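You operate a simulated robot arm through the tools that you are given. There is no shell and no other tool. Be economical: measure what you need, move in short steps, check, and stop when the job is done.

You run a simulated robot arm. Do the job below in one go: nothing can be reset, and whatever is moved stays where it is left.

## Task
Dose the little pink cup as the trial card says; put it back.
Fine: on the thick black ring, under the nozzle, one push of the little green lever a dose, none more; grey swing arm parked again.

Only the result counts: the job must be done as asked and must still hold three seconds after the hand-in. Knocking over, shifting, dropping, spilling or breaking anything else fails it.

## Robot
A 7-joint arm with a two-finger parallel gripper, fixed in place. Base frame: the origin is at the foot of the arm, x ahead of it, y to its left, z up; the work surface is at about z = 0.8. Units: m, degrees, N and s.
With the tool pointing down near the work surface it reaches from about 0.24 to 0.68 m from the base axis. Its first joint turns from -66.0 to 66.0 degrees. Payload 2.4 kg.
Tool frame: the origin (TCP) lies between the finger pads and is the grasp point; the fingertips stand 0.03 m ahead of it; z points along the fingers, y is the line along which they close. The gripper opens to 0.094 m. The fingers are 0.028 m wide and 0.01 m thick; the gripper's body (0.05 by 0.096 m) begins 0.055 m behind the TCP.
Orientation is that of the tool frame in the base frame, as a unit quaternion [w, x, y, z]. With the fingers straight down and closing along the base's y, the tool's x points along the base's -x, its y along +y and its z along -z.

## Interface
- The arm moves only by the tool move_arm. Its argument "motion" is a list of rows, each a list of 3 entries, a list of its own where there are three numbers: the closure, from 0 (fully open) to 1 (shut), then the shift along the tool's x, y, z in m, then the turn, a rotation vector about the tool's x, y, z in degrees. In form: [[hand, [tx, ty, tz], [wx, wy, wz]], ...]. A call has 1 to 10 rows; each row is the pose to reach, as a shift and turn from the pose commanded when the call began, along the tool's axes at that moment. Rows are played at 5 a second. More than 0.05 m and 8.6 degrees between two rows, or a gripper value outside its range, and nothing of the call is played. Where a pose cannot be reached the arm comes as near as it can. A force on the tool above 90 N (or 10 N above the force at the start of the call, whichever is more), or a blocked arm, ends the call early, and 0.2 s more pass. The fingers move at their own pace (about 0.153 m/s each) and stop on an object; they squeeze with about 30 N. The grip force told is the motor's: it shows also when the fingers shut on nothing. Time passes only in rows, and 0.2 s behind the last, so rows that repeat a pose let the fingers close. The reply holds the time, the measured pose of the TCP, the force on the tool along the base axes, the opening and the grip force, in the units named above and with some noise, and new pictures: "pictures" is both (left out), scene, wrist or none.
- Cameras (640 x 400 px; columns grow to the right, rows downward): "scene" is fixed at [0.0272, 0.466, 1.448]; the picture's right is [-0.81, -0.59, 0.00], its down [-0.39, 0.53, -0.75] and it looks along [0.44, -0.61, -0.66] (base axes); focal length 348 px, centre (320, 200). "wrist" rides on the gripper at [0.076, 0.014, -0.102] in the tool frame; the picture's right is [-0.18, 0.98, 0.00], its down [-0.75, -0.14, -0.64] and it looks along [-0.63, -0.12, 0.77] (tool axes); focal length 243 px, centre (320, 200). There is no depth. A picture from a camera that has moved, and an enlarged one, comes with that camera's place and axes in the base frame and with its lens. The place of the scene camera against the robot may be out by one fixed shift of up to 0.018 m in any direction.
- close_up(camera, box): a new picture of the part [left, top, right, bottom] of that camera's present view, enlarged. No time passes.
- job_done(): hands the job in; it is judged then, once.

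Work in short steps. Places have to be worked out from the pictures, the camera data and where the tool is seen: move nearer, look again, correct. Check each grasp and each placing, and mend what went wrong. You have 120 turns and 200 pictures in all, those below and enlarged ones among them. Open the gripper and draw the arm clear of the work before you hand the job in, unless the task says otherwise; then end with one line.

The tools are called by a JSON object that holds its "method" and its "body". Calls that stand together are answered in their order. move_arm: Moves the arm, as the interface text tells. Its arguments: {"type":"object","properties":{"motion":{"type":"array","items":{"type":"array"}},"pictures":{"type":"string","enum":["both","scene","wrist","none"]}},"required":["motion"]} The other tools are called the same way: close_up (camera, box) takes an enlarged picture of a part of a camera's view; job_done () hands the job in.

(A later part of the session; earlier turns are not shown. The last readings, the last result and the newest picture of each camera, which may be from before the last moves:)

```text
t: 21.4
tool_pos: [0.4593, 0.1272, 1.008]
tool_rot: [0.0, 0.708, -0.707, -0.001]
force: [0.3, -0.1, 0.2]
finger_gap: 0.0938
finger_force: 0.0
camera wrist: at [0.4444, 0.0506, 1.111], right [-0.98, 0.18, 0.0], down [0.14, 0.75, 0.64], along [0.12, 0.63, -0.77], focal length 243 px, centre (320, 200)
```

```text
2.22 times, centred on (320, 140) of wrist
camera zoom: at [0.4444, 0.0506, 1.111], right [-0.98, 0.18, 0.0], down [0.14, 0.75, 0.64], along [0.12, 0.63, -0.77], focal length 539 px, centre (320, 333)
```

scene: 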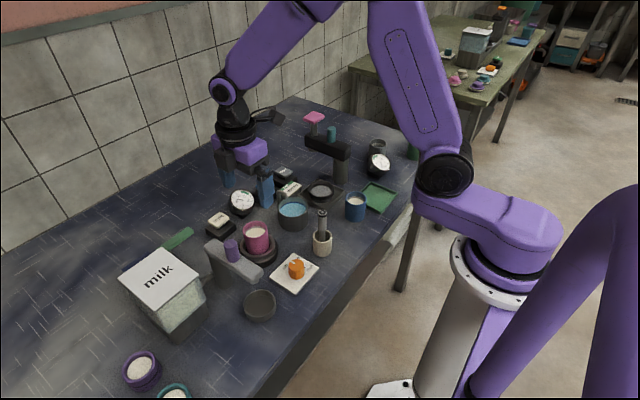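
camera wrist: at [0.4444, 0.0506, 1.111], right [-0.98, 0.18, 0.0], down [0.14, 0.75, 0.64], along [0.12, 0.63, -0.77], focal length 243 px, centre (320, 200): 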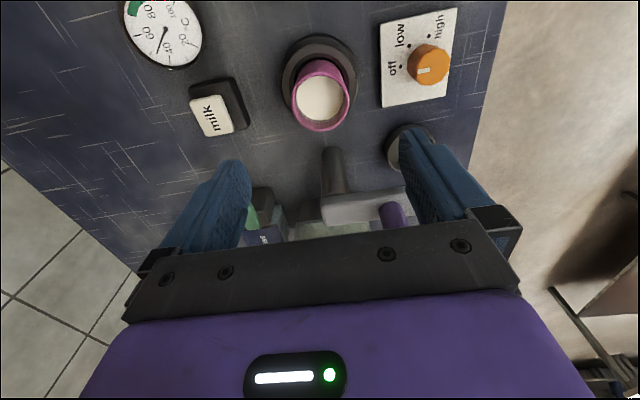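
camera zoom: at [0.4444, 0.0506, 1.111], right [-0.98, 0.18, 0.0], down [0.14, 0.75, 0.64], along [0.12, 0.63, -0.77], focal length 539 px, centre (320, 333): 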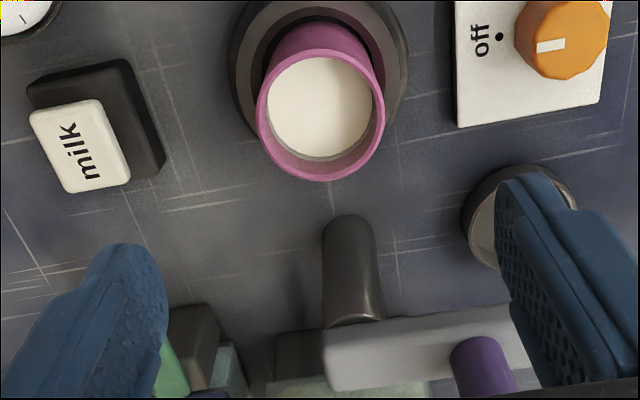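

Cup stands upright in the ring. Now I turn the hand back to yaw 0 and move back for a clear look at the swing arm and peg.

{"method": "move_arm", "body": {"motion": [[0, [0, 0.005, -0.01], [0, 0, 8.5]], [0, [0, 0.01, -0.02], [0, 0, 17]], [0, [0, 0.02, -0.03], [0, 0, 25.5]], [0, [0, 0.03, -0.04], [0, 0, 34]], [0, [0, 0.045, -0.05], [0, 0, 42.5]], [0, [0, 0.06, -0.05], [0, 0, 51]], [0, [0, 0.075, -0.05], [0, 0, 59.5]], [0, [0, 0.09, -0.05], [0, 0, 68]], [0, [0, 0.105, -0.05], [0, 0, 76.5]], [0, [0, 0.12, -0.05], [0, 0, 85]]], "pictures": "none"}}

{"method": "move_arm", "body": {"motion": [[0, [0, 0, 0], [0, 0, 5]], [0, [0.01, 0.02, 0], [0, 0, 5]], [0, [0.02, 0.04, 0], [0, 0, 5]], [0, [0.02, 0.05, 0], [0, 0, 5]]]}}

```text
t: 23.6
tool_pos: [0.339, 0.1252, 1.0582]
tool_rot: [0.001, -0.042, 0.999, 0.0]
force: [-0.1, -0.7, 0.1]
finger_gap: 0.0941
finger_force: 0.0
```

```text
t: 24.6
tool_pos: [0.3141, 0.1749, 1.0581]
tool_rot: [0.0, 0.001, 1.0, 0.0]
force: [0.3, -0.1, -0.4]
finger_gap: 0.094
finger_force: 0.1
camera wrist: at [0.2377, 0.1886, 1.1609], right [0.18, 0.98, 0.0], down [0.75, -0.14, 0.64], along [0.63, -0.12, -0.77], focal length 243 px, centre (320, 200)
```

scene: 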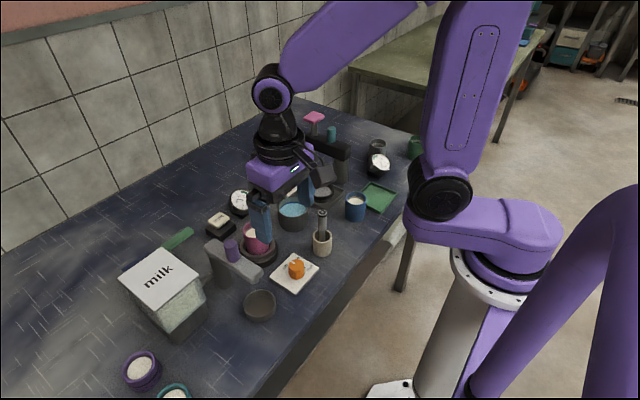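
wrist: 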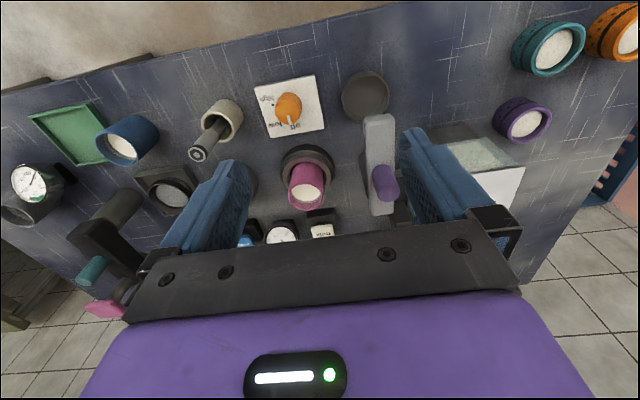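

Shifting +y to centre the peg between the fingers.

{"method": "move_arm", "body": {"motion": [[0, [0, 0.025, 0], [0, 0, 0]], [0, [0, 0.055, 0], [0, 0, 0]], [0, [0, 0.055, 0], [0, 0, 0]]], "pictures": "none"}}

{"method": "close_up", "body": {"camera": "wrist", "box": [220, 70, 420, 230]}}

{"method": "close_up", "body": {"camera": "scene", "box": [160, 200, 300, 310]}}

```text
t: 25.4
tool_pos: [0.3153, 0.2296, 1.058]
tool_rot: [0.0, 0.001, 1.0, 0.0]
force: [0.4, 0.0, 0.3]
finger_gap: 0.0942
finger_force: 0.1
```

```text
2.50 times, centred on (320, 150) of wrist
camera zoom: at [0.2383, 0.2438, 1.1609], right [0.18, 0.98, 0.0], down [0.75, -0.14, 0.64], along [0.63, -0.12, -0.77], focal length 606 px, centre (320, 325)
```

zoom: 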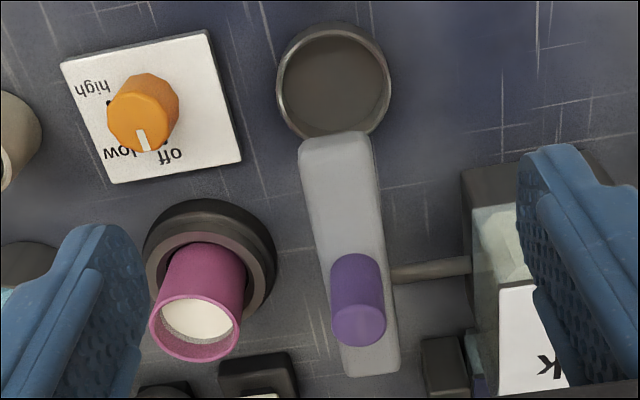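

```text
3.64 times, centred on (230, 255) of scene
camera zoom: at [0.0272, 0.466, 1.448], right [-0.81, -0.59, 0.0], down [-0.39, 0.53, -0.75], along [0.44, -0.61, -0.66], focal length 1266 px, centre (647, 0)
```

zoom: 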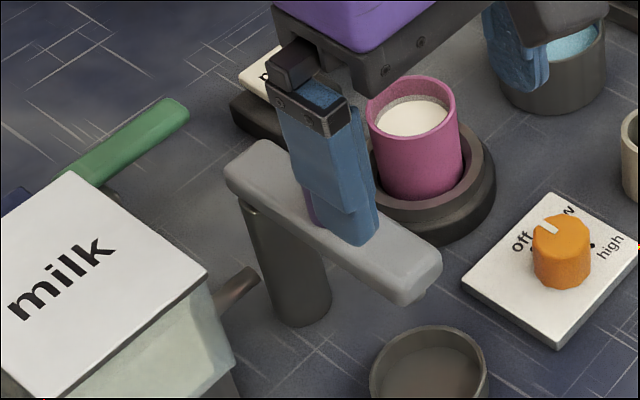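

Peg: centre (0.408, 0.229), top z 0.955, beam top z 0.92, pivot about (0.46, 0.227); the tank edge is at y≈0.283, so I go in with the jaws half closed. First move above the peg.

{"method": "move_arm", "body": {"motion": [[0.45, [-0.03, 0, 0], [0, 0, 0]], [0.45, [-0.06, 0, 0], [0, 0, 0]], [0.45, [-0.093, -0.0005, 0.01], [0, 0, 0]], [0.45, [-0.093, -0.0005, 0.04], [0, 0, 0]], [0.45, [-0.093, -0.0005, 0.055], [0, 0, 0]], [0.45, [-0.093, -0.0005, 0.055], [0, 0, 0]]]}}

{"method": "close_up", "body": {"camera": "scene", "box": [160, 190, 300, 300]}}

```text
t: 26.8
tool_pos: [0.4081, 0.2291, 1.0028]
tool_rot: [0.0, 0.0, 1.0, 0.0]
force: [-0.1, -0.3, -0.3]
finger_gap: 0.0518
finger_force: 0.0
camera wrist: at [0.3314, 0.243, 1.1056], right [0.18, 0.98, 0.0], down [0.75, -0.14, 0.64], along [0.63, -0.12, -0.77], focal length 243 px, centre (320, 200)
```

scene: 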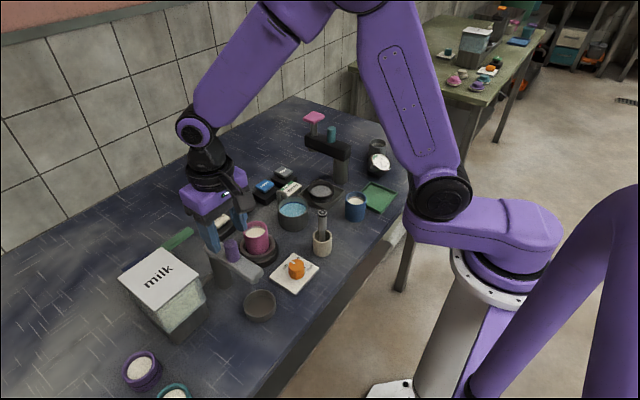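
wrist: 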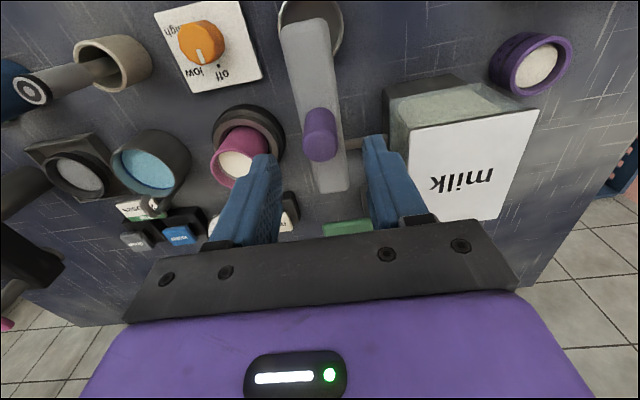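

```text
3.64 times, centred on (230, 245) of scene
camera zoom: at [0.0272, 0.466, 1.448], right [-0.81, -0.59, 0.0], down [-0.39, 0.53, -0.75], along [0.44, -0.61, -0.66], focal length 1266 px, centre (647, 36)
```

zoom: 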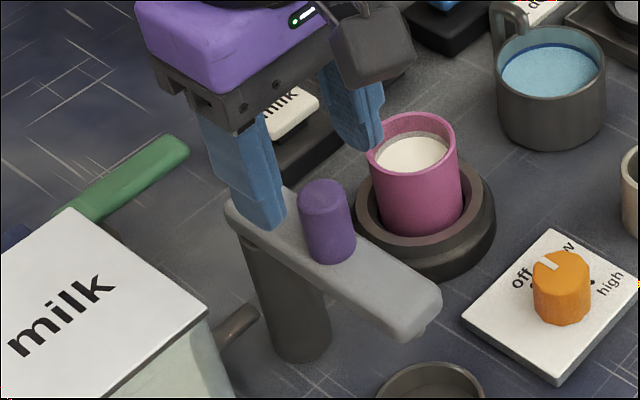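

Jaws are centred over the peg and clear of the tank. Descend to z 0.957 (tips above the beam), still open.

{"method": "move_arm", "body": {"motion": [[0.45, [-0.001, 0, 0.02], [0, 0, 0]], [0.45, [-0.001, 0, 0.038], [0, 0, 0]], [0.45, [-0.001, 0, 0.045], [0, 0, 0]], [0.45, [-0.001, 0, 0.045], [0, 0, 0]]]}}

{"method": "close_up", "body": {"camera": "scene", "box": [160, 190, 300, 300]}}

```text
t: 27.8
tool_pos: [0.4101, 0.229, 0.9592]
tool_rot: [0.0, -0.001, 1.0, 0.0]
force: [0.2, -0.5, -0.3]
finger_gap: 0.0517
finger_force: 0.0
camera wrist: at [0.3323, 0.2427, 1.0607], right [0.18, 0.98, 0.0], down [0.75, -0.14, 0.64], along [0.63, -0.12, -0.77], focal length 243 px, centre (320, 200)
```

scene: 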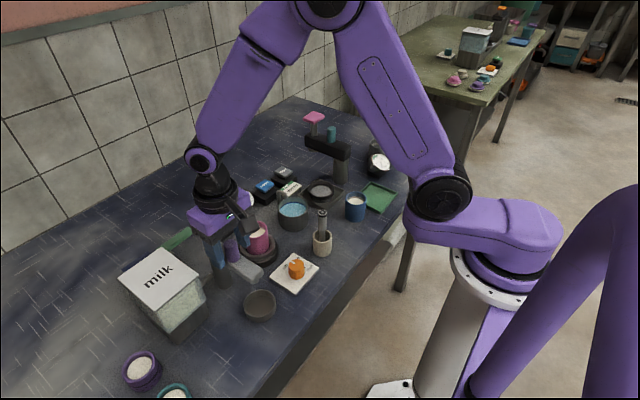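
wrist: 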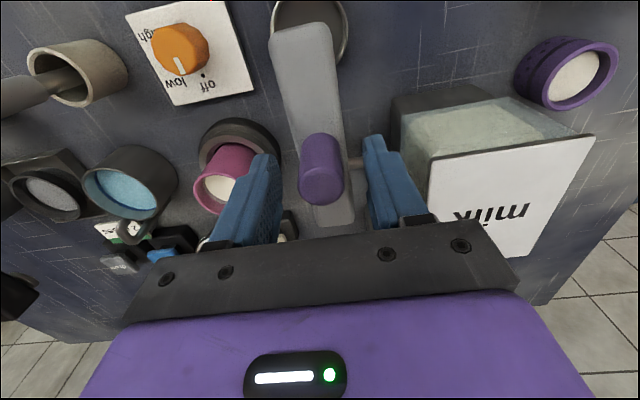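

```text
3.64 times, centred on (230, 245) of scene
camera zoom: at [0.0272, 0.466, 1.448], right [-0.81, -0.59, 0.0], down [-0.39, 0.53, -0.75], along [0.44, -0.61, -0.66], focal length 1266 px, centre (647, 36)
```

zoom: 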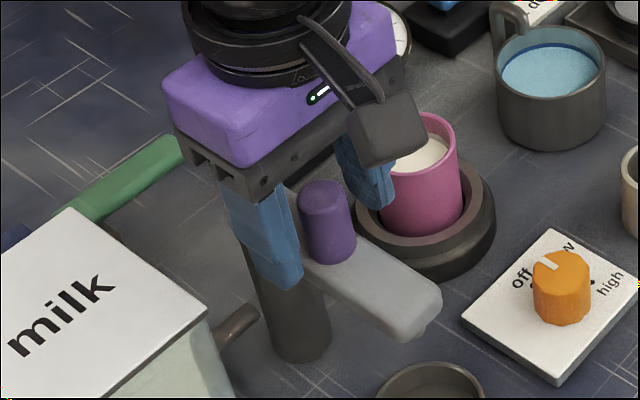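

Peg is centred between the pads. Closing on it.

{"method": "move_arm", "body": {"motion": [[0.6, [0, 0, 0], [0, 0, 0]], [0.75, [0, 0, 0], [0, 0, 0]], [1, [0, 0, 0], [0, 0, 0]], [1, [0, 0, 0], [0, 0, 0]]], "pictures": "none"}}

```text
t: 28.8
tool_pos: [0.4078, 0.2289, 0.9573]
tool_rot: [0.0, 0.0, 1.0, 0.0]
force: [-4.1, 1.9, 0.0]
finger_gap: 0.0237
finger_force: 44.9
```

Gripped (0.0237). I start swinging toward the ring on an arc of radius 0.052 m, rotating the hand along: first 17°, then check force.

{"method": "move_arm", "body": {"motion": [[1, [-0.0002, -0.0039, 0], [0, 0, -4.25]], [1, [-0.0006, -0.0077, 0], [0, 0, -8.5]], [1, [-0.0013, -0.0115, 0], [0, 0, -12.75]], [1, [-0.0023, -0.0152, 0], [0, 0, -17]], [1, [-0.0023, -0.0152, 0], [0, 0, -17]]]}}

{"method": "close_up", "body": {"camera": "scene", "box": [160, 190, 300, 300]}}

```text
t: 30.0
tool_pos: [0.4108, 0.2134, 0.9584]
tool_rot: [0.0, -0.148, 0.989, 0.0]
force: [-1.4, -0.7, -7.6]
finger_gap: 0.0239
finger_force: 44.6
camera wrist: at [0.3334, 0.2045, 1.0609], right [-0.11, 0.99, 0.0], down [0.76, 0.09, 0.64], along [0.64, 0.07, -0.77], focal length 243 px, centre (320, 200)
```

scene: 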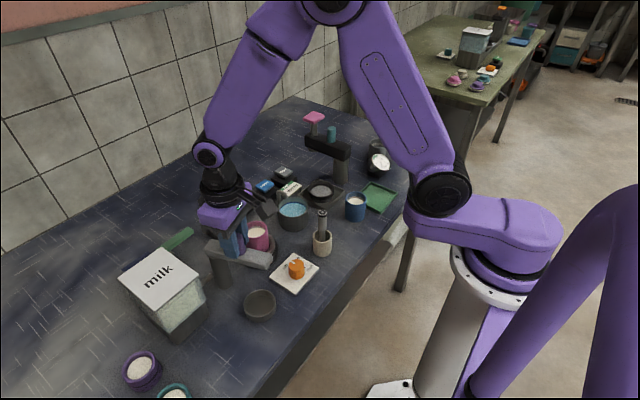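
wrist: 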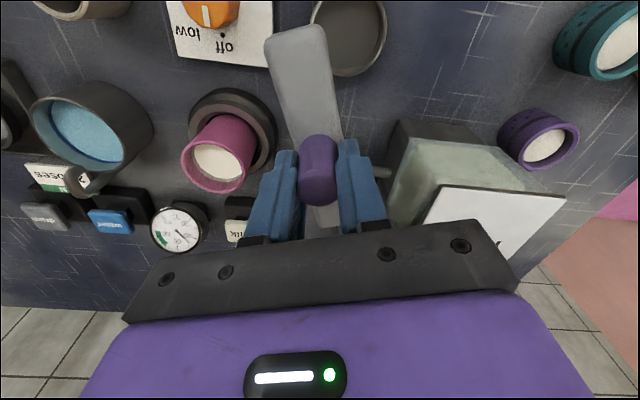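

```text
3.64 times, centred on (230, 245) of scene
camera zoom: at [0.0272, 0.466, 1.448], right [-0.81, -0.59, 0.0], down [-0.39, 0.53, -0.75], along [0.44, -0.61, -0.66], focal length 1266 px, centre (647, 36)
```

zoom: 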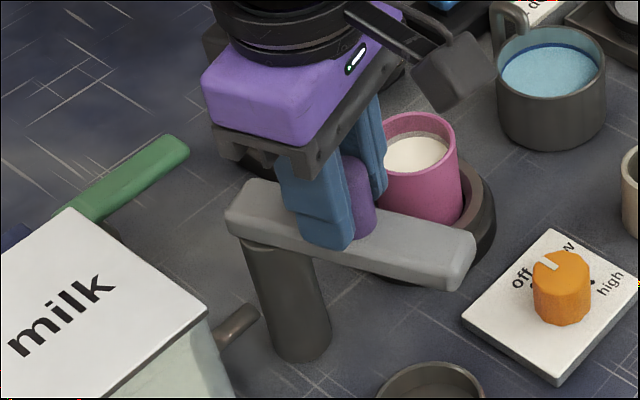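

Moves freely with little force. Continuing another 34° on the same arc.

{"method": "move_arm", "body": {"motion": [[1, [-0.0002, -0.0039, 0], [0, 0, -4.25]], [1, [-0.0006, -0.0077, 0], [0, 0, -8.5]], [1, [-0.0013, -0.0115, 0], [0, 0, -12.75]], [1, [-0.0023, -0.0152, 0], [0, 0, -17]], [1, [-0.0035, -0.0188, 0], [0, 0, -21.25]], [1, [-0.0051, -0.0224, 0], [0, 0, -25.5]], [1, [-0.0069, -0.0259, 0], [0, 0, -29.75]], [1, [-0.0089, -0.0291, 0], [0, 0, -34]], [1, [-0.0089, -0.0291, 0], [0, 0, -34]]]}}

{"method": "close_up", "body": {"camera": "scene", "box": [180, 190, 320, 300]}}

```text
t: 32.0
tool_pos: [0.4287, 0.1895, 0.9582]
tool_rot: [0.001, -0.431, 0.902, 0.0]
force: [4.5, 6.9, -6.9]
finger_gap: 0.0234
finger_force: 45.1
camera wrist: at [0.3687, 0.1383, 1.0608], right [-0.65, 0.76, 0.0], down [0.58, 0.5, 0.64], along [0.49, 0.42, -0.77], focal length 243 px, centre (320, 200)
```

scene: 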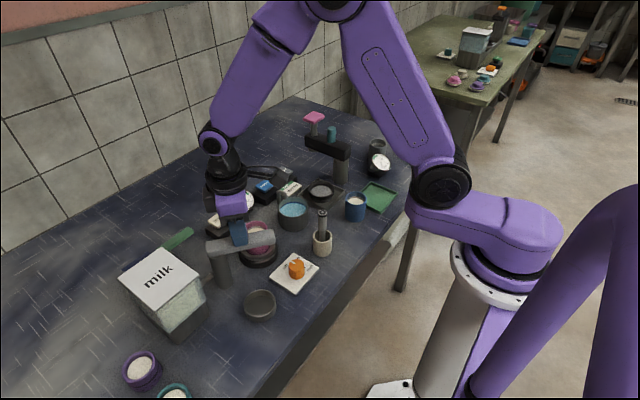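
wrist: 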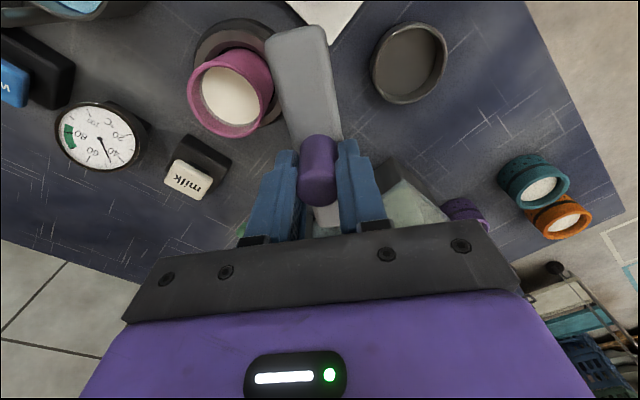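

```text
3.64 times, centred on (250, 245) of scene
camera zoom: at [0.0274, 0.4662, 1.4479], right [-0.81, -0.59, 0.0], down [-0.39, 0.53, -0.75], along [0.44, -0.61, -0.66], focal length 1266 px, centre (574, 36)
```

zoom: 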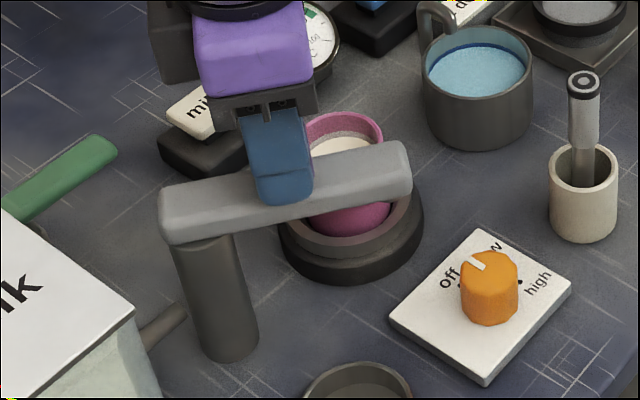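

Arc fits well (about 8 N). Advancing 17° more, then check the clearance between nozzle and cup rim.

{"method": "move_arm", "body": {"motion": [[1, [-0.0002, -0.0039, 0], [0, 0, -4.25]], [1, [-0.0006, -0.0077, 0], [0, 0, -8.5]], [1, [-0.0015, -0.0114, 0], [0, 0, -12.75]], [1, [-0.0026, -0.015, 0], [0, 0, -17]], [1, [-0.0026, -0.015, 0], [0, 0, -17]]]}}

{"method": "close_up", "body": {"camera": "scene", "box": [210, 200, 310, 280]}}

{"method": "close_up", "body": {"camera": "wrist", "box": [180, 0, 400, 150]}}

```text
t: 33.2
tool_pos: [0.4422, 0.1815, 0.9583]
tool_rot: [0.0, -0.559, 0.829, 0.0]
force: [3.6, 3.7, -7.8]
finger_gap: 0.0235
finger_force: 45.0
camera wrist: at [0.3993, 0.116, 1.0609], right [-0.84, 0.54, 0.0], down [0.41, 0.65, 0.64], along [0.35, 0.54, -0.77], focal length 243 px, centre (320, 200)
```

scene: 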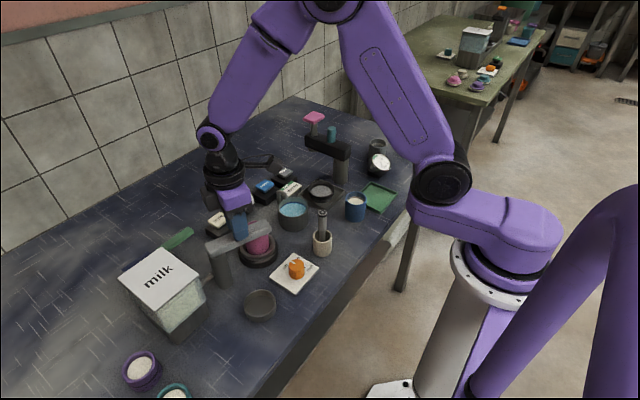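
wrist: 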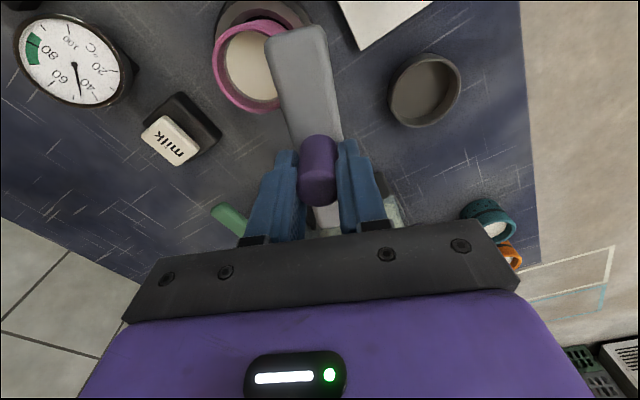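

```text
5.00 times, centred on (260, 240) of scene
camera zoom: at [0.0274, 0.4661, 1.4479], right [-0.81, -0.59, 0.0], down [-0.39, 0.53, -0.75], along [0.44, -0.61, -0.66], focal length 1740 px, centre (620, 0)
```

zoom: 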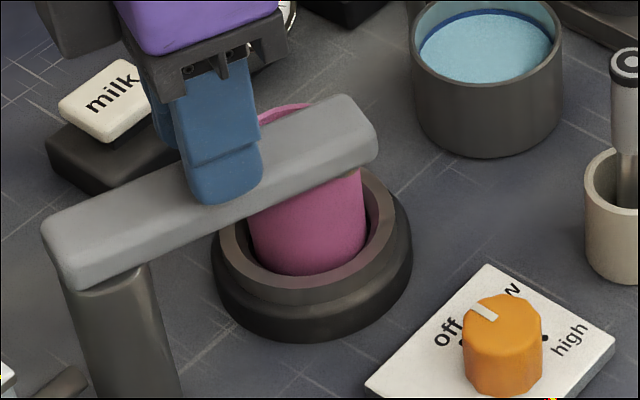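

```text
2.67 times, centred on (290, 75) of wrist
camera zoom: at [0.3993, 0.116, 1.0609], right [-0.84, 0.54, 0.0], down [0.41, 0.65, 0.64], along [0.35, 0.54, -0.77], focal length 647 px, centre (400, 533)
```

zoom: 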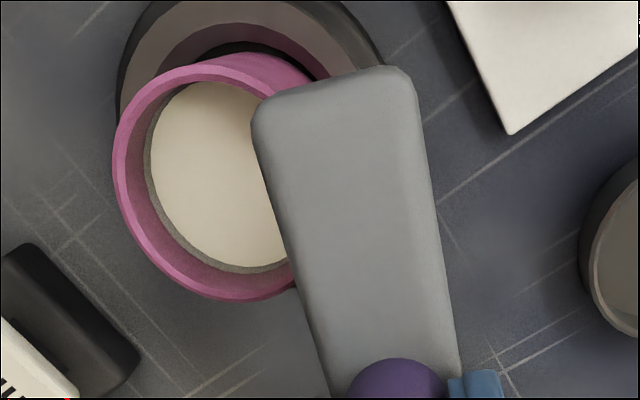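

Beam clears the cup rim. Advancing slowly 11° and checking force.

{"method": "move_arm", "body": {"motion": [[1, [-0.0001, -0.0027, 0], [0, 0, -3]], [1, [-0.0003, -0.0052, 0], [0, 0, -6]], [1, [-0.0006, -0.0077, 0], [0, 0, -8.5]], [1, [-0.001, -0.0096, 0], [0, 0, -11]], [1, [-0.001, -0.0096, 0], [0, 0, -11]]]}}

{"method": "close_up", "body": {"camera": "scene", "box": [210, 200, 310, 280]}}

{"method": "close_up", "body": {"camera": "wrist", "box": [180, 0, 400, 150]}}

```text
t: 34.4
tool_pos: [0.4507, 0.1793, 0.9577]
tool_rot: [0.0, -0.637, 0.771, 0.001]
force: [3.8, 6.9, -12.6]
finger_gap: 0.0235
finger_force: 44.8
camera wrist: at [0.4217, 0.1067, 1.061], right [-0.93, 0.37, 0.0], down [0.28, 0.71, 0.64], along [0.24, 0.6, -0.77], focal length 243 px, centre (320, 200)
```

scene: 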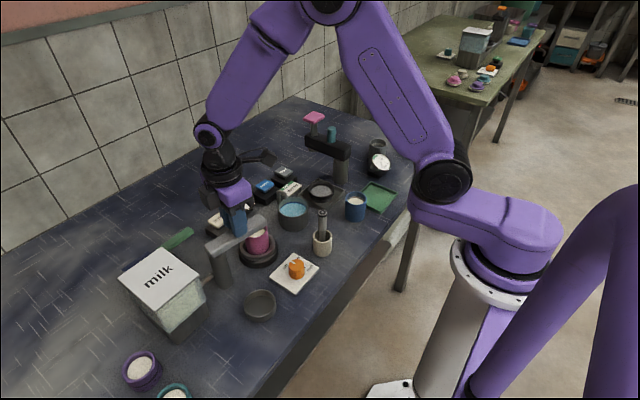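
wrist: 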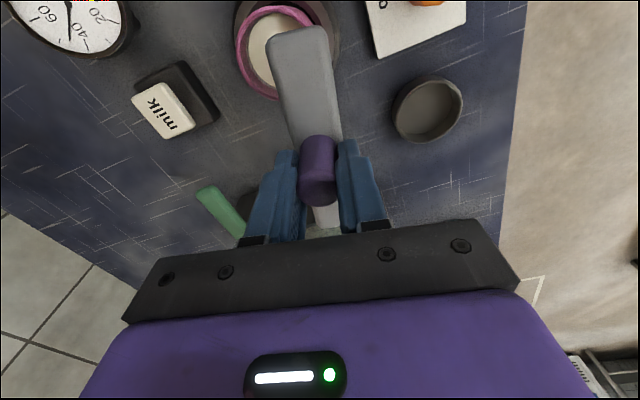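

```text
5.00 times, centred on (260, 240) of scene
camera zoom: at [0.0275, 0.4662, 1.4479], right [-0.81, -0.59, 0.0], down [-0.39, 0.53, -0.75], along [0.44, -0.61, -0.66], focal length 1740 px, centre (620, 0)
```

zoom: 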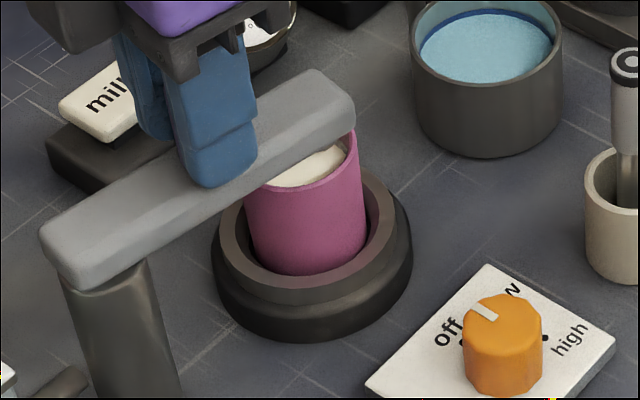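

```text
2.67 times, centred on (290, 75) of wrist
camera zoom: at [0.4217, 0.1067, 1.061], right [-0.93, 0.37, 0.0], down [0.28, 0.71, 0.64], along [0.24, 0.6, -0.77], focal length 647 px, centre (400, 533)
```

zoom: 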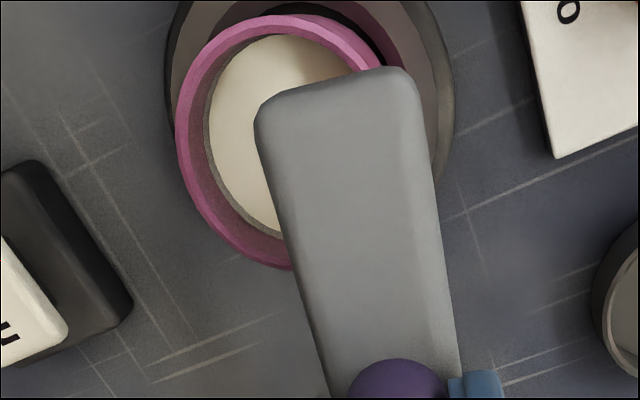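

Still free. Final 11° to θ = 90°.

{"method": "move_arm", "body": {"motion": [[1, [-0.0001, -0.0027, 0], [0, 0, -3]], [1, [-0.0003, -0.0052, 0], [0, 0, -6]], [1, [-0.0006, -0.0077, 0], [0, 0, -8.5]], [1, [-0.001, -0.0096, 0], [0, 0, -11]], [1, [-0.001, -0.0096, 0], [0, 0, -11]]]}}

{"method": "close_up", "body": {"camera": "scene", "box": [210, 200, 310, 280]}}

{"method": "close_up", "body": {"camera": "wrist", "box": [200, 0, 420, 150]}}

```text
t: 35.6
tool_pos: [0.4596, 0.178, 0.9579]
tool_rot: [0.0, 0.708, -0.706, 0.0]
force: [-2.8, 7.7, 1.6]
finger_gap: 0.0235
finger_force: 45.1
camera wrist: at [0.4451, 0.1015, 1.061], right [-0.98, 0.18, 0.0], down [0.14, 0.75, 0.64], along [0.12, 0.63, -0.77], focal length 243 px, centre (320, 200)
```

scene: 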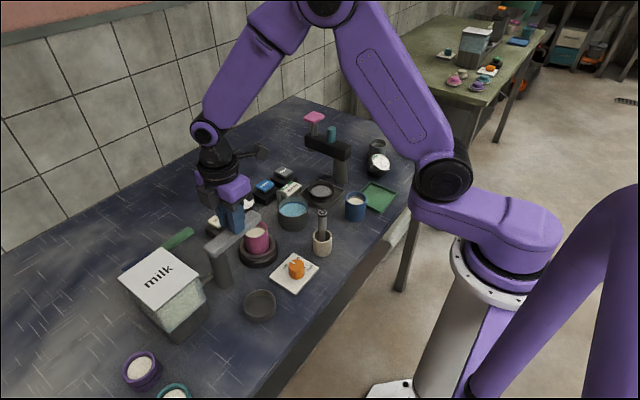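
wrist: 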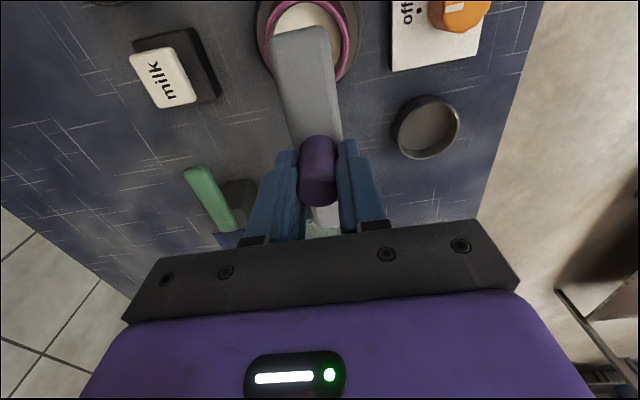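

```text
5.00 times, centred on (260, 240) of scene
camera zoom: at [0.0271, 0.4662, 1.4479], right [-0.81, -0.59, 0.0], down [-0.39, 0.53, -0.75], along [0.44, -0.61, -0.66], focal length 1740 px, centre (620, 0)
```

zoom: 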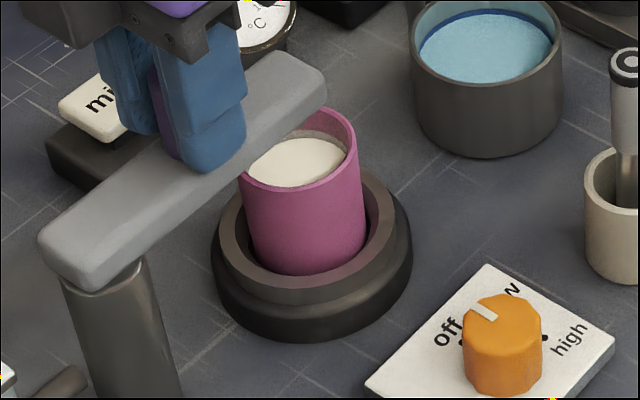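

```text
2.67 times, centred on (310, 75) of wrist
camera zoom: at [0.4451, 0.1015, 1.061], right [-0.98, 0.18, 0.0], down [0.14, 0.75, 0.64], along [0.12, 0.63, -0.77], focal length 647 px, centre (347, 533)
```

zoom: 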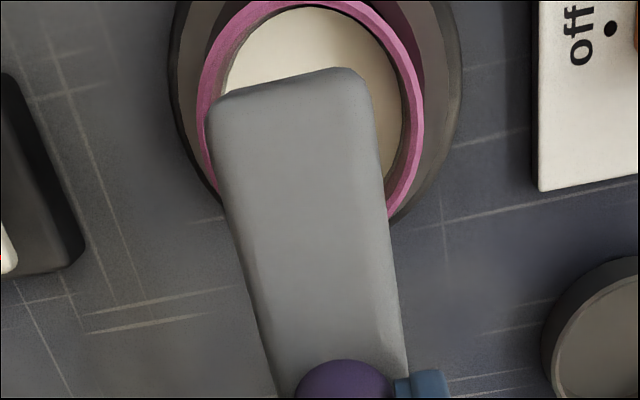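

Beam is aligned over the cup (x≈0.459 both). Releasing the peg and rising.

{"method": "move_arm", "body": {"motion": [[0.7, [0, 0, 0], [0, 0, 0]], [0.5, [0, 0, 0], [0, 0, 0]], [0.45, [0, 0, 0], [0, 0, 0]], [0.45, [0, 0, -0.02], [0, 0, 0]], [0.45, [0, 0, -0.05], [0, 0, 0]], [0.45, [0, 0, -0.09], [0, 0, 0]], [0.45, [0, 0, -0.12], [0, 0, 0]], [0.45, [0, 0, -0.12], [0, 0, 0]]]}}

{"method": "close_up", "body": {"camera": "scene", "box": [100, 200, 280, 320]}}

{"method": "close_up", "body": {"camera": "wrist", "box": [140, 60, 380, 240]}}

```text
t: 37.4
tool_pos: [0.4603, 0.179, 1.0781]
tool_rot: [0.0, 0.707, -0.707, -0.001]
force: [0.0, -0.3, 0.1]
finger_gap: 0.0517
finger_force: 0.0
camera wrist: at [0.4453, 0.1018, 1.1803], right [-0.98, 0.18, 0.0], down [0.14, 0.75, 0.64], along [0.12, 0.63, -0.77], focal length 243 px, centre (320, 200)
```

scene: 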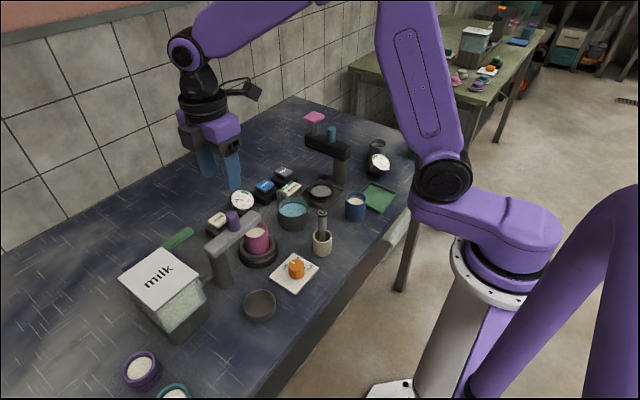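
wrist: 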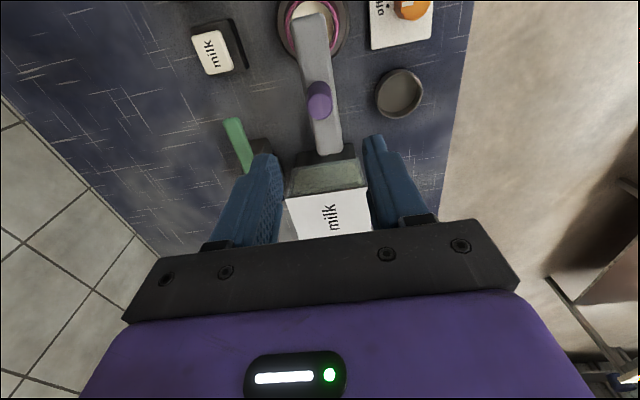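

```text
3.33 times, centred on (190, 260) of scene
camera zoom: at [0.0272, 0.466, 1.448], right [-0.81, -0.59, 0.0], down [-0.39, 0.53, -0.75], along [0.44, -0.61, -0.66], focal length 1160 px, centre (753, 0)
```

zoom: 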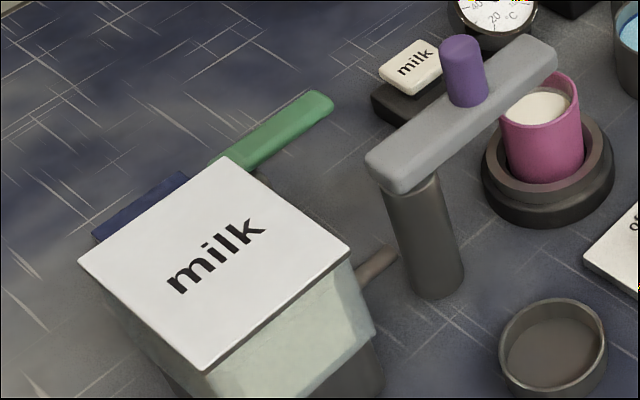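

```text
2.22 times, centred on (260, 150) of wrist
camera zoom: at [0.4453, 0.1018, 1.1803], right [-0.98, 0.18, 0.0], down [0.14, 0.75, 0.64], along [0.12, 0.63, -0.77], focal length 539 px, centre (453, 311)
```

zoom: 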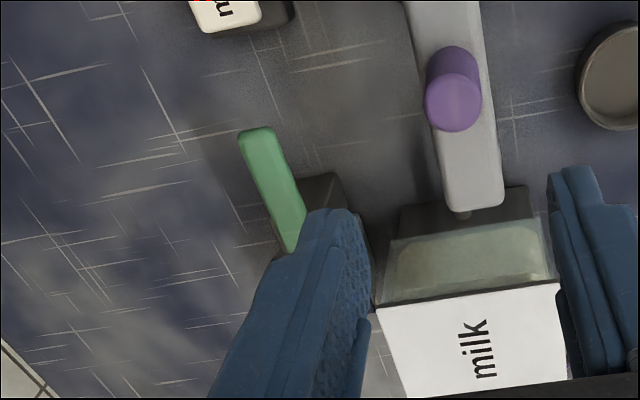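

Swing arm holds its place over the cup. The green lever's free end is around (0.575, 0.20, 0.88). I move above it for a closer look, closing the fingers.

{"method": "move_arm", "body": {"motion": [[0.6, [0, -0.03, 0], [0, 0, 0]], [0.8, [0.01, -0.06, 0], [0, 0, 0]], [1, [0.02, -0.09, 0], [0, 0, 0]], [1, [0.03, -0.115, 0], [0, 0, 0]], [1, [0.03, -0.115, 0], [0, 0, 0]]]}}

{"method": "close_up", "body": {"camera": "wrist", "box": [230, 60, 430, 220]}}

{"method": "close_up", "body": {"camera": "scene", "box": [130, 190, 230, 270]}}

```text
t: 38.6
tool_pos: [0.5758, 0.1488, 1.0778]
tool_rot: [-0.001, 0.708, -0.707, 0.0]
force: [-0.4, 0.0, -0.3]
finger_gap: 0.0
finger_force: 30.0
camera wrist: at [0.5607, 0.0716, 1.1801], right [-0.98, 0.18, 0.0], down [0.14, 0.75, 0.64], along [0.12, 0.63, -0.77], focal length 243 px, centre (320, 200)
```

scene: 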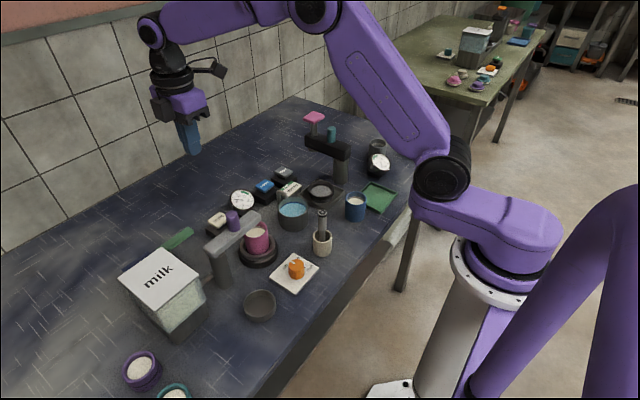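
wrist: 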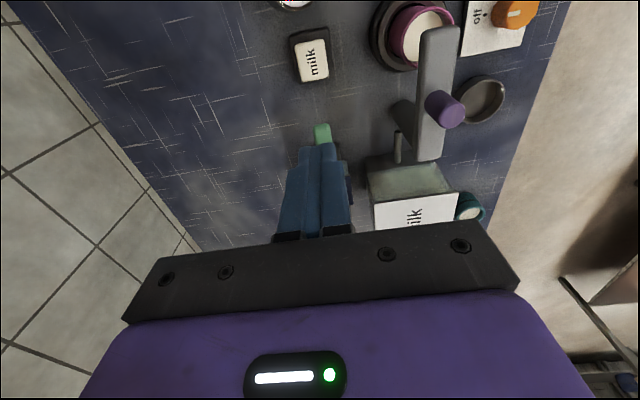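

```text
2.50 times, centred on (330, 140) of wrist
camera zoom: at [0.5607, 0.0716, 1.1801], right [-0.98, 0.18, 0.0], down [0.14, 0.75, 0.64], along [0.12, 0.63, -0.77], focal length 606 px, centre (295, 350)
```

zoom: 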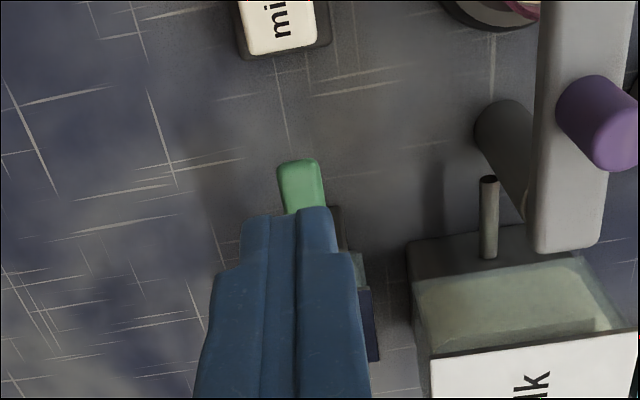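

```text
5.00 times, centred on (180, 230) of scene
camera zoom: at [0.0272, 0.466, 1.448], right [-0.81, -0.59, 0.0], down [-0.39, 0.53, -0.75], along [0.44, -0.61, -0.66], focal length 1740 px, centre (1020, 50)
```

zoom: 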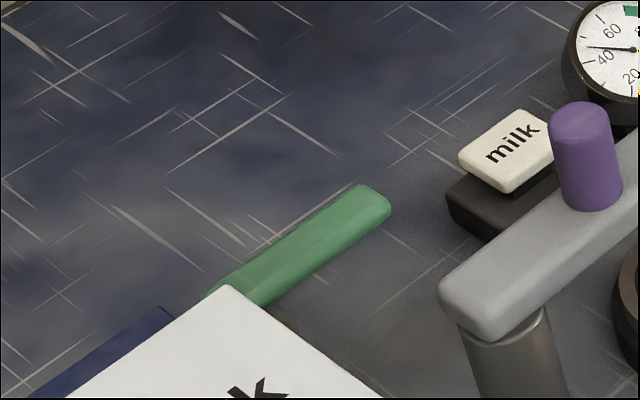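

The lever tip is around (0.580, 0.200, 0.873), hinged at the tank side, so I will press its free end from above with closed fingers. Moving above it and lowering to tips ≈ 0.90.

{"method": "move_arm", "body": {"motion": [[1, [-0.03, -0.002, 0.02], [0, 0, 0]], [1, [-0.064, -0.004, 0.04], [0, 0, 0]], [1, [-0.064, -0.004, 0.08], [0, 0, 0]], [1, [-0.064, -0.004, 0.12], [0, 0, 0]], [1, [-0.064, -0.004, 0.142], [0, 0, 0]], [1, [-0.064, -0.004, 0.142], [0, 0, 0]]]}}

{"method": "close_up", "body": {"camera": "scene", "box": [130, 180, 230, 260]}}

{"method": "close_up", "body": {"camera": "wrist", "box": [240, 80, 400, 240]}}

```text
t: 40.0
tool_pos: [0.5789, 0.2124, 0.9367]
tool_rot: [0.0, -0.707, 0.707, 0.0]
force: [-0.1, -0.1, -0.4]
finger_gap: 0.0
finger_force: 30.5
camera wrist: at [0.5642, 0.1357, 1.0386], right [-0.98, 0.18, 0.0], down [0.14, 0.75, 0.64], along [0.12, 0.63, -0.77], focal length 243 px, centre (320, 200)
```

scene: 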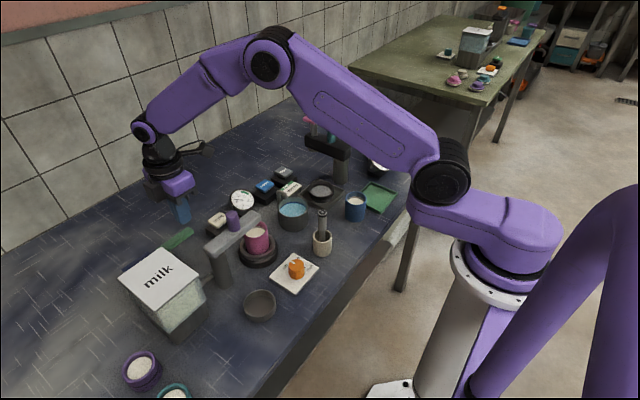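
wrist: 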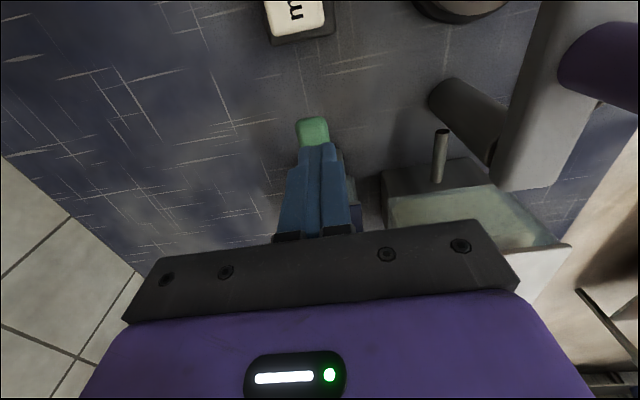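

```text
5.00 times, centred on (180, 220) of scene
camera zoom: at [0.0272, 0.466, 1.448], right [-0.81, -0.59, 0.0], down [-0.39, 0.53, -0.75], along [0.44, -0.61, -0.66], focal length 1740 px, centre (1020, 100)
```

zoom: 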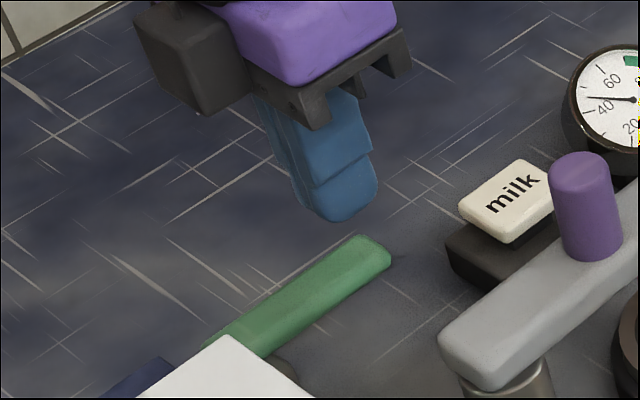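

```text
2.50 times, centred on (320, 160) of wrist
camera zoom: at [0.5642, 0.1357, 1.0386], right [-0.98, 0.18, 0.0], down [0.14, 0.75, 0.64], along [0.12, 0.63, -0.77], focal length 606 px, centre (320, 300)
```

zoom: 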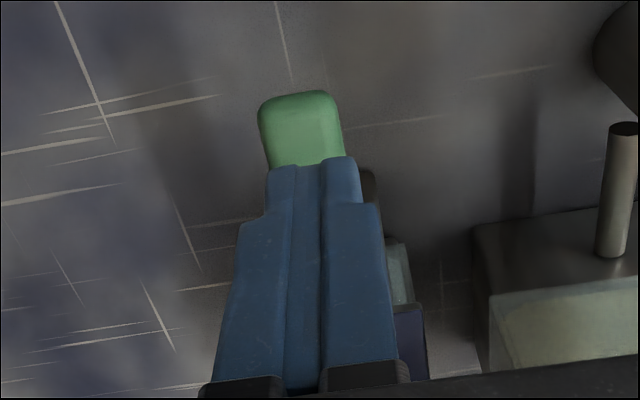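

Aligned within 3 mm; correcting x and descending toward contact.

{"method": "move_arm", "body": {"motion": [[1, [0, -0.003, 0.01], [0, 0, 0]], [1, [0, -0.003, 0.02], [0, 0, 0]], [1, [0, -0.003, 0.028], [0, 0, 0]], [1, [0, -0.003, 0.028], [0, 0, 0]]], "pictures": "none"}}

{"method": "close_up", "body": {"camera": "scene", "box": [130, 180, 230, 260]}}

```text
t: 41.0
tool_pos: [0.5827, 0.2119, 0.909]
tool_rot: [0.0, -0.707, 0.708, 0.001]
force: [0.2, -1.0, 0.9]
finger_gap: 0.0
finger_force: 30.1
```

```text
5.00 times, centred on (180, 220) of scene
camera zoom: at [0.0272, 0.466, 1.448], right [-0.81, -0.59, 0.0], down [-0.39, 0.53, -0.75], along [0.44, -0.61, -0.66], focal length 1740 px, centre (1020, 100)
```

zoom: 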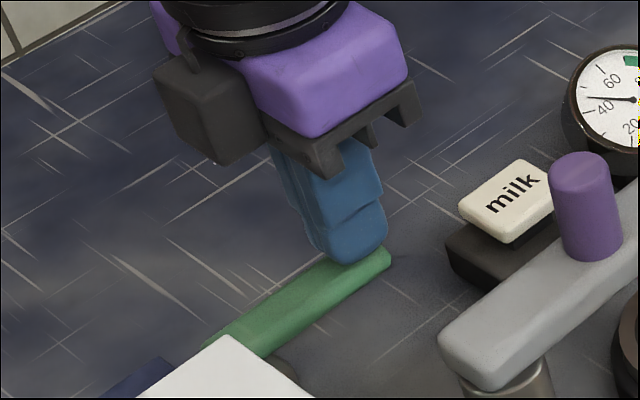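

Just about touching. Pressing on in small steps: 8 mm more.

{"method": "move_arm", "body": {"motion": [[1, [0, 0, 0.004], [0, 0, 0]], [1, [0, 0, 0.008], [0, 0, 0]], [1, [0, 0, 0.008], [0, 0, 0]]], "pictures": "none"}}

{"method": "close_up", "body": {"camera": "scene", "box": [130, 180, 230, 260]}}

```text
t: 41.8
tool_pos: [0.5813, 0.211, 0.9007]
tool_rot: [0.001, 0.707, -0.707, 0.0]
force: [-0.3, -0.5, 1.1]
finger_gap: 0.0
finger_force: 30.5
```

```text
5.00 times, centred on (180, 220) of scene
camera zoom: at [0.0271, 0.466, 1.448], right [-0.81, -0.59, 0.0], down [-0.39, 0.53, -0.75], along [0.44, -0.61, -0.66], focal length 1740 px, centre (1020, 100)
```

zoom: 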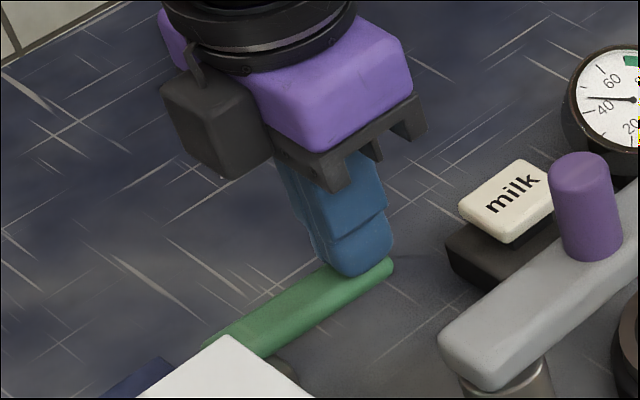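

The lever is moving down with a light spring (about 1–2 N). Continue down 10 mm more.

{"method": "move_arm", "body": {"motion": [[1, [0, 0, 0.004], [0, 0, 0]], [1, [0, 0, 0.008], [0, 0, 0]], [1, [0, 0, 0.01], [0, 0, 0]], [1, [0, 0, 0.01], [0, 0, 0]]], "pictures": "none"}}

{"method": "close_up", "body": {"camera": "scene", "box": [130, 180, 290, 280]}}

```text
t: 42.8
tool_pos: [0.5832, 0.2121, 0.8906]
tool_rot: [0.0, 0.707, -0.707, 0.0]
force: [-0.3, 0.1, 1.3]
finger_gap: 0.0004
finger_force: 29.9
```

```text
4.00 times, centred on (210, 230) of scene
camera zoom: at [0.0271, 0.466, 1.448], right [-0.81, -0.59, 0.0], down [-0.39, 0.53, -0.75], along [0.44, -0.61, -0.66], focal length 1392 px, centre (760, 80)
```

zoom: 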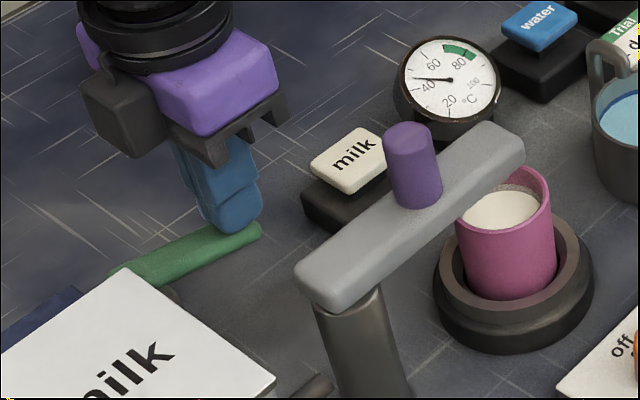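

Still light. Continue down until a firm stop.

{"method": "move_arm", "body": {"motion": [[1, [0, 0, 0.004], [0, 0, 0]], [1, [0, 0, 0.007], [0, 0, 0]], [1, [0, 0, 0.007], [0, 0, 0]]], "pictures": "none"}}

{"method": "close_up", "body": {"camera": "scene", "box": [130, 180, 290, 280]}}

```text
t: 43.6
tool_pos: [0.583, 0.2118, 0.8853]
tool_rot: [0.0, -0.707, 0.707, 0.0]
force: [-7.7, -3.4, 17.3]
finger_gap: 0.0
finger_force: 30.2
```

```text
4.00 times, centred on (210, 230) of scene
camera zoom: at [0.0266, 0.4657, 1.4481], right [-0.81, -0.59, 0.0], down [-0.39, 0.53, -0.75], along [0.44, -0.61, -0.66], focal length 1392 px, centre (760, 80)
```

zoom: 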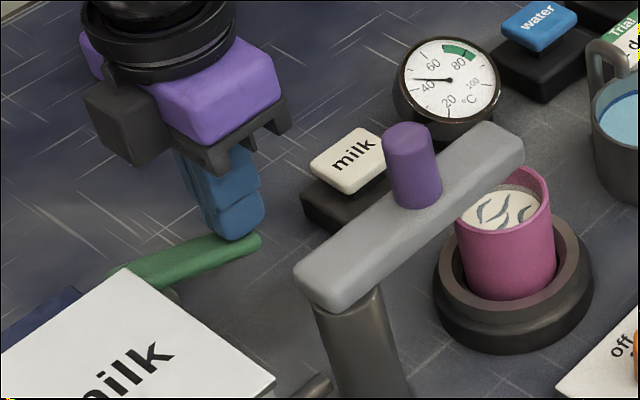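

Firm stop (17 N) and the cup's contents changed: one dose delivered. Now releasing the lever fully.

{"method": "move_arm", "body": {"motion": [[1, [0, 0, -0.01], [0, 0, 0]], [1, [0, 0, -0.03], [0, 0, 0]], [1, [0, 0, -0.045], [0, 0, 0]], [1, [0, 0, -0.045], [0, 0, 0]], [1, [0, 0, -0.045], [0, 0, 0]]], "pictures": "none"}}

{"method": "close_up", "body": {"camera": "scene", "box": [130, 180, 290, 280]}}

```text
t: 44.8
tool_pos: [0.5812, 0.2121, 0.9276]
tool_rot: [0.001, -0.707, 0.707, 0.001]
force: [-0.5, -0.5, -0.3]
finger_gap: 0.0
finger_force: 30.3
```

```text
4.00 times, centred on (210, 230) of scene
camera zoom: at [0.0272, 0.466, 1.448], right [-0.81, -0.59, 0.0], down [-0.39, 0.53, -0.75], along [0.44, -0.61, -0.66], focal length 1392 px, centre (760, 80)
```

zoom: 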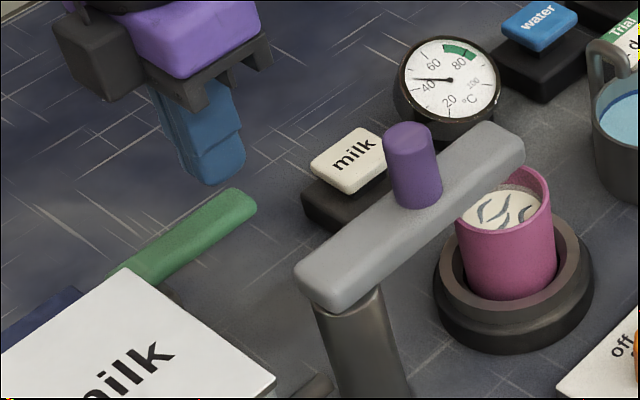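

Lever sprung back fully. Second push: same travel down, hold briefly, then look before lifting.

{"method": "move_arm", "body": {"motion": [[1, [0, 0, 0.01], [0, 0, 0]], [1, [0, 0, 0.02], [0, 0, 0]], [1, [0, 0, 0.028], [0, 0, 0]], [1, [0, 0, 0.034], [0, 0, 0]], [1, [0, 0, 0.04], [0, 0, 0]], [1, [0, 0, 0.045], [0, 0, 0]], [1, [0, 0, 0.045], [0, 0, 0]]], "pictures": "none"}}

{"method": "close_up", "body": {"camera": "scene", "box": [130, 180, 290, 280]}}

```text
t: 46.4
tool_pos: [0.5823, 0.2122, 0.8832]
tool_rot: [0.001, -0.707, 0.707, 0.0]
force: [-6.2, -2.0, 20.3]
finger_gap: 0.0004
finger_force: 29.4
```

```text
4.00 times, centred on (210, 230) of scene
camera zoom: at [0.0266, 0.4658, 1.4481], right [-0.81, -0.59, 0.0], down [-0.39, 0.53, -0.75], along [0.44, -0.61, -0.66], focal length 1392 px, centre (760, 80)
```

zoom: 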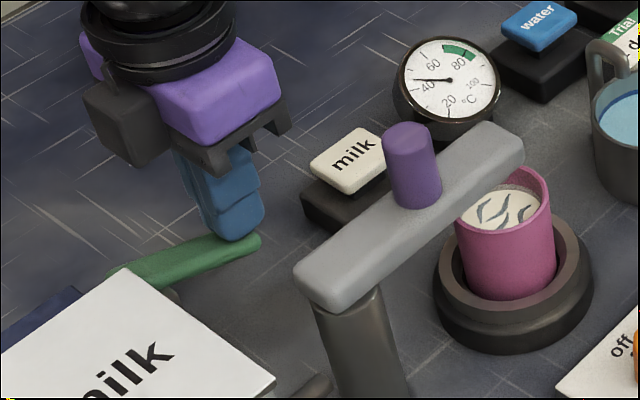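

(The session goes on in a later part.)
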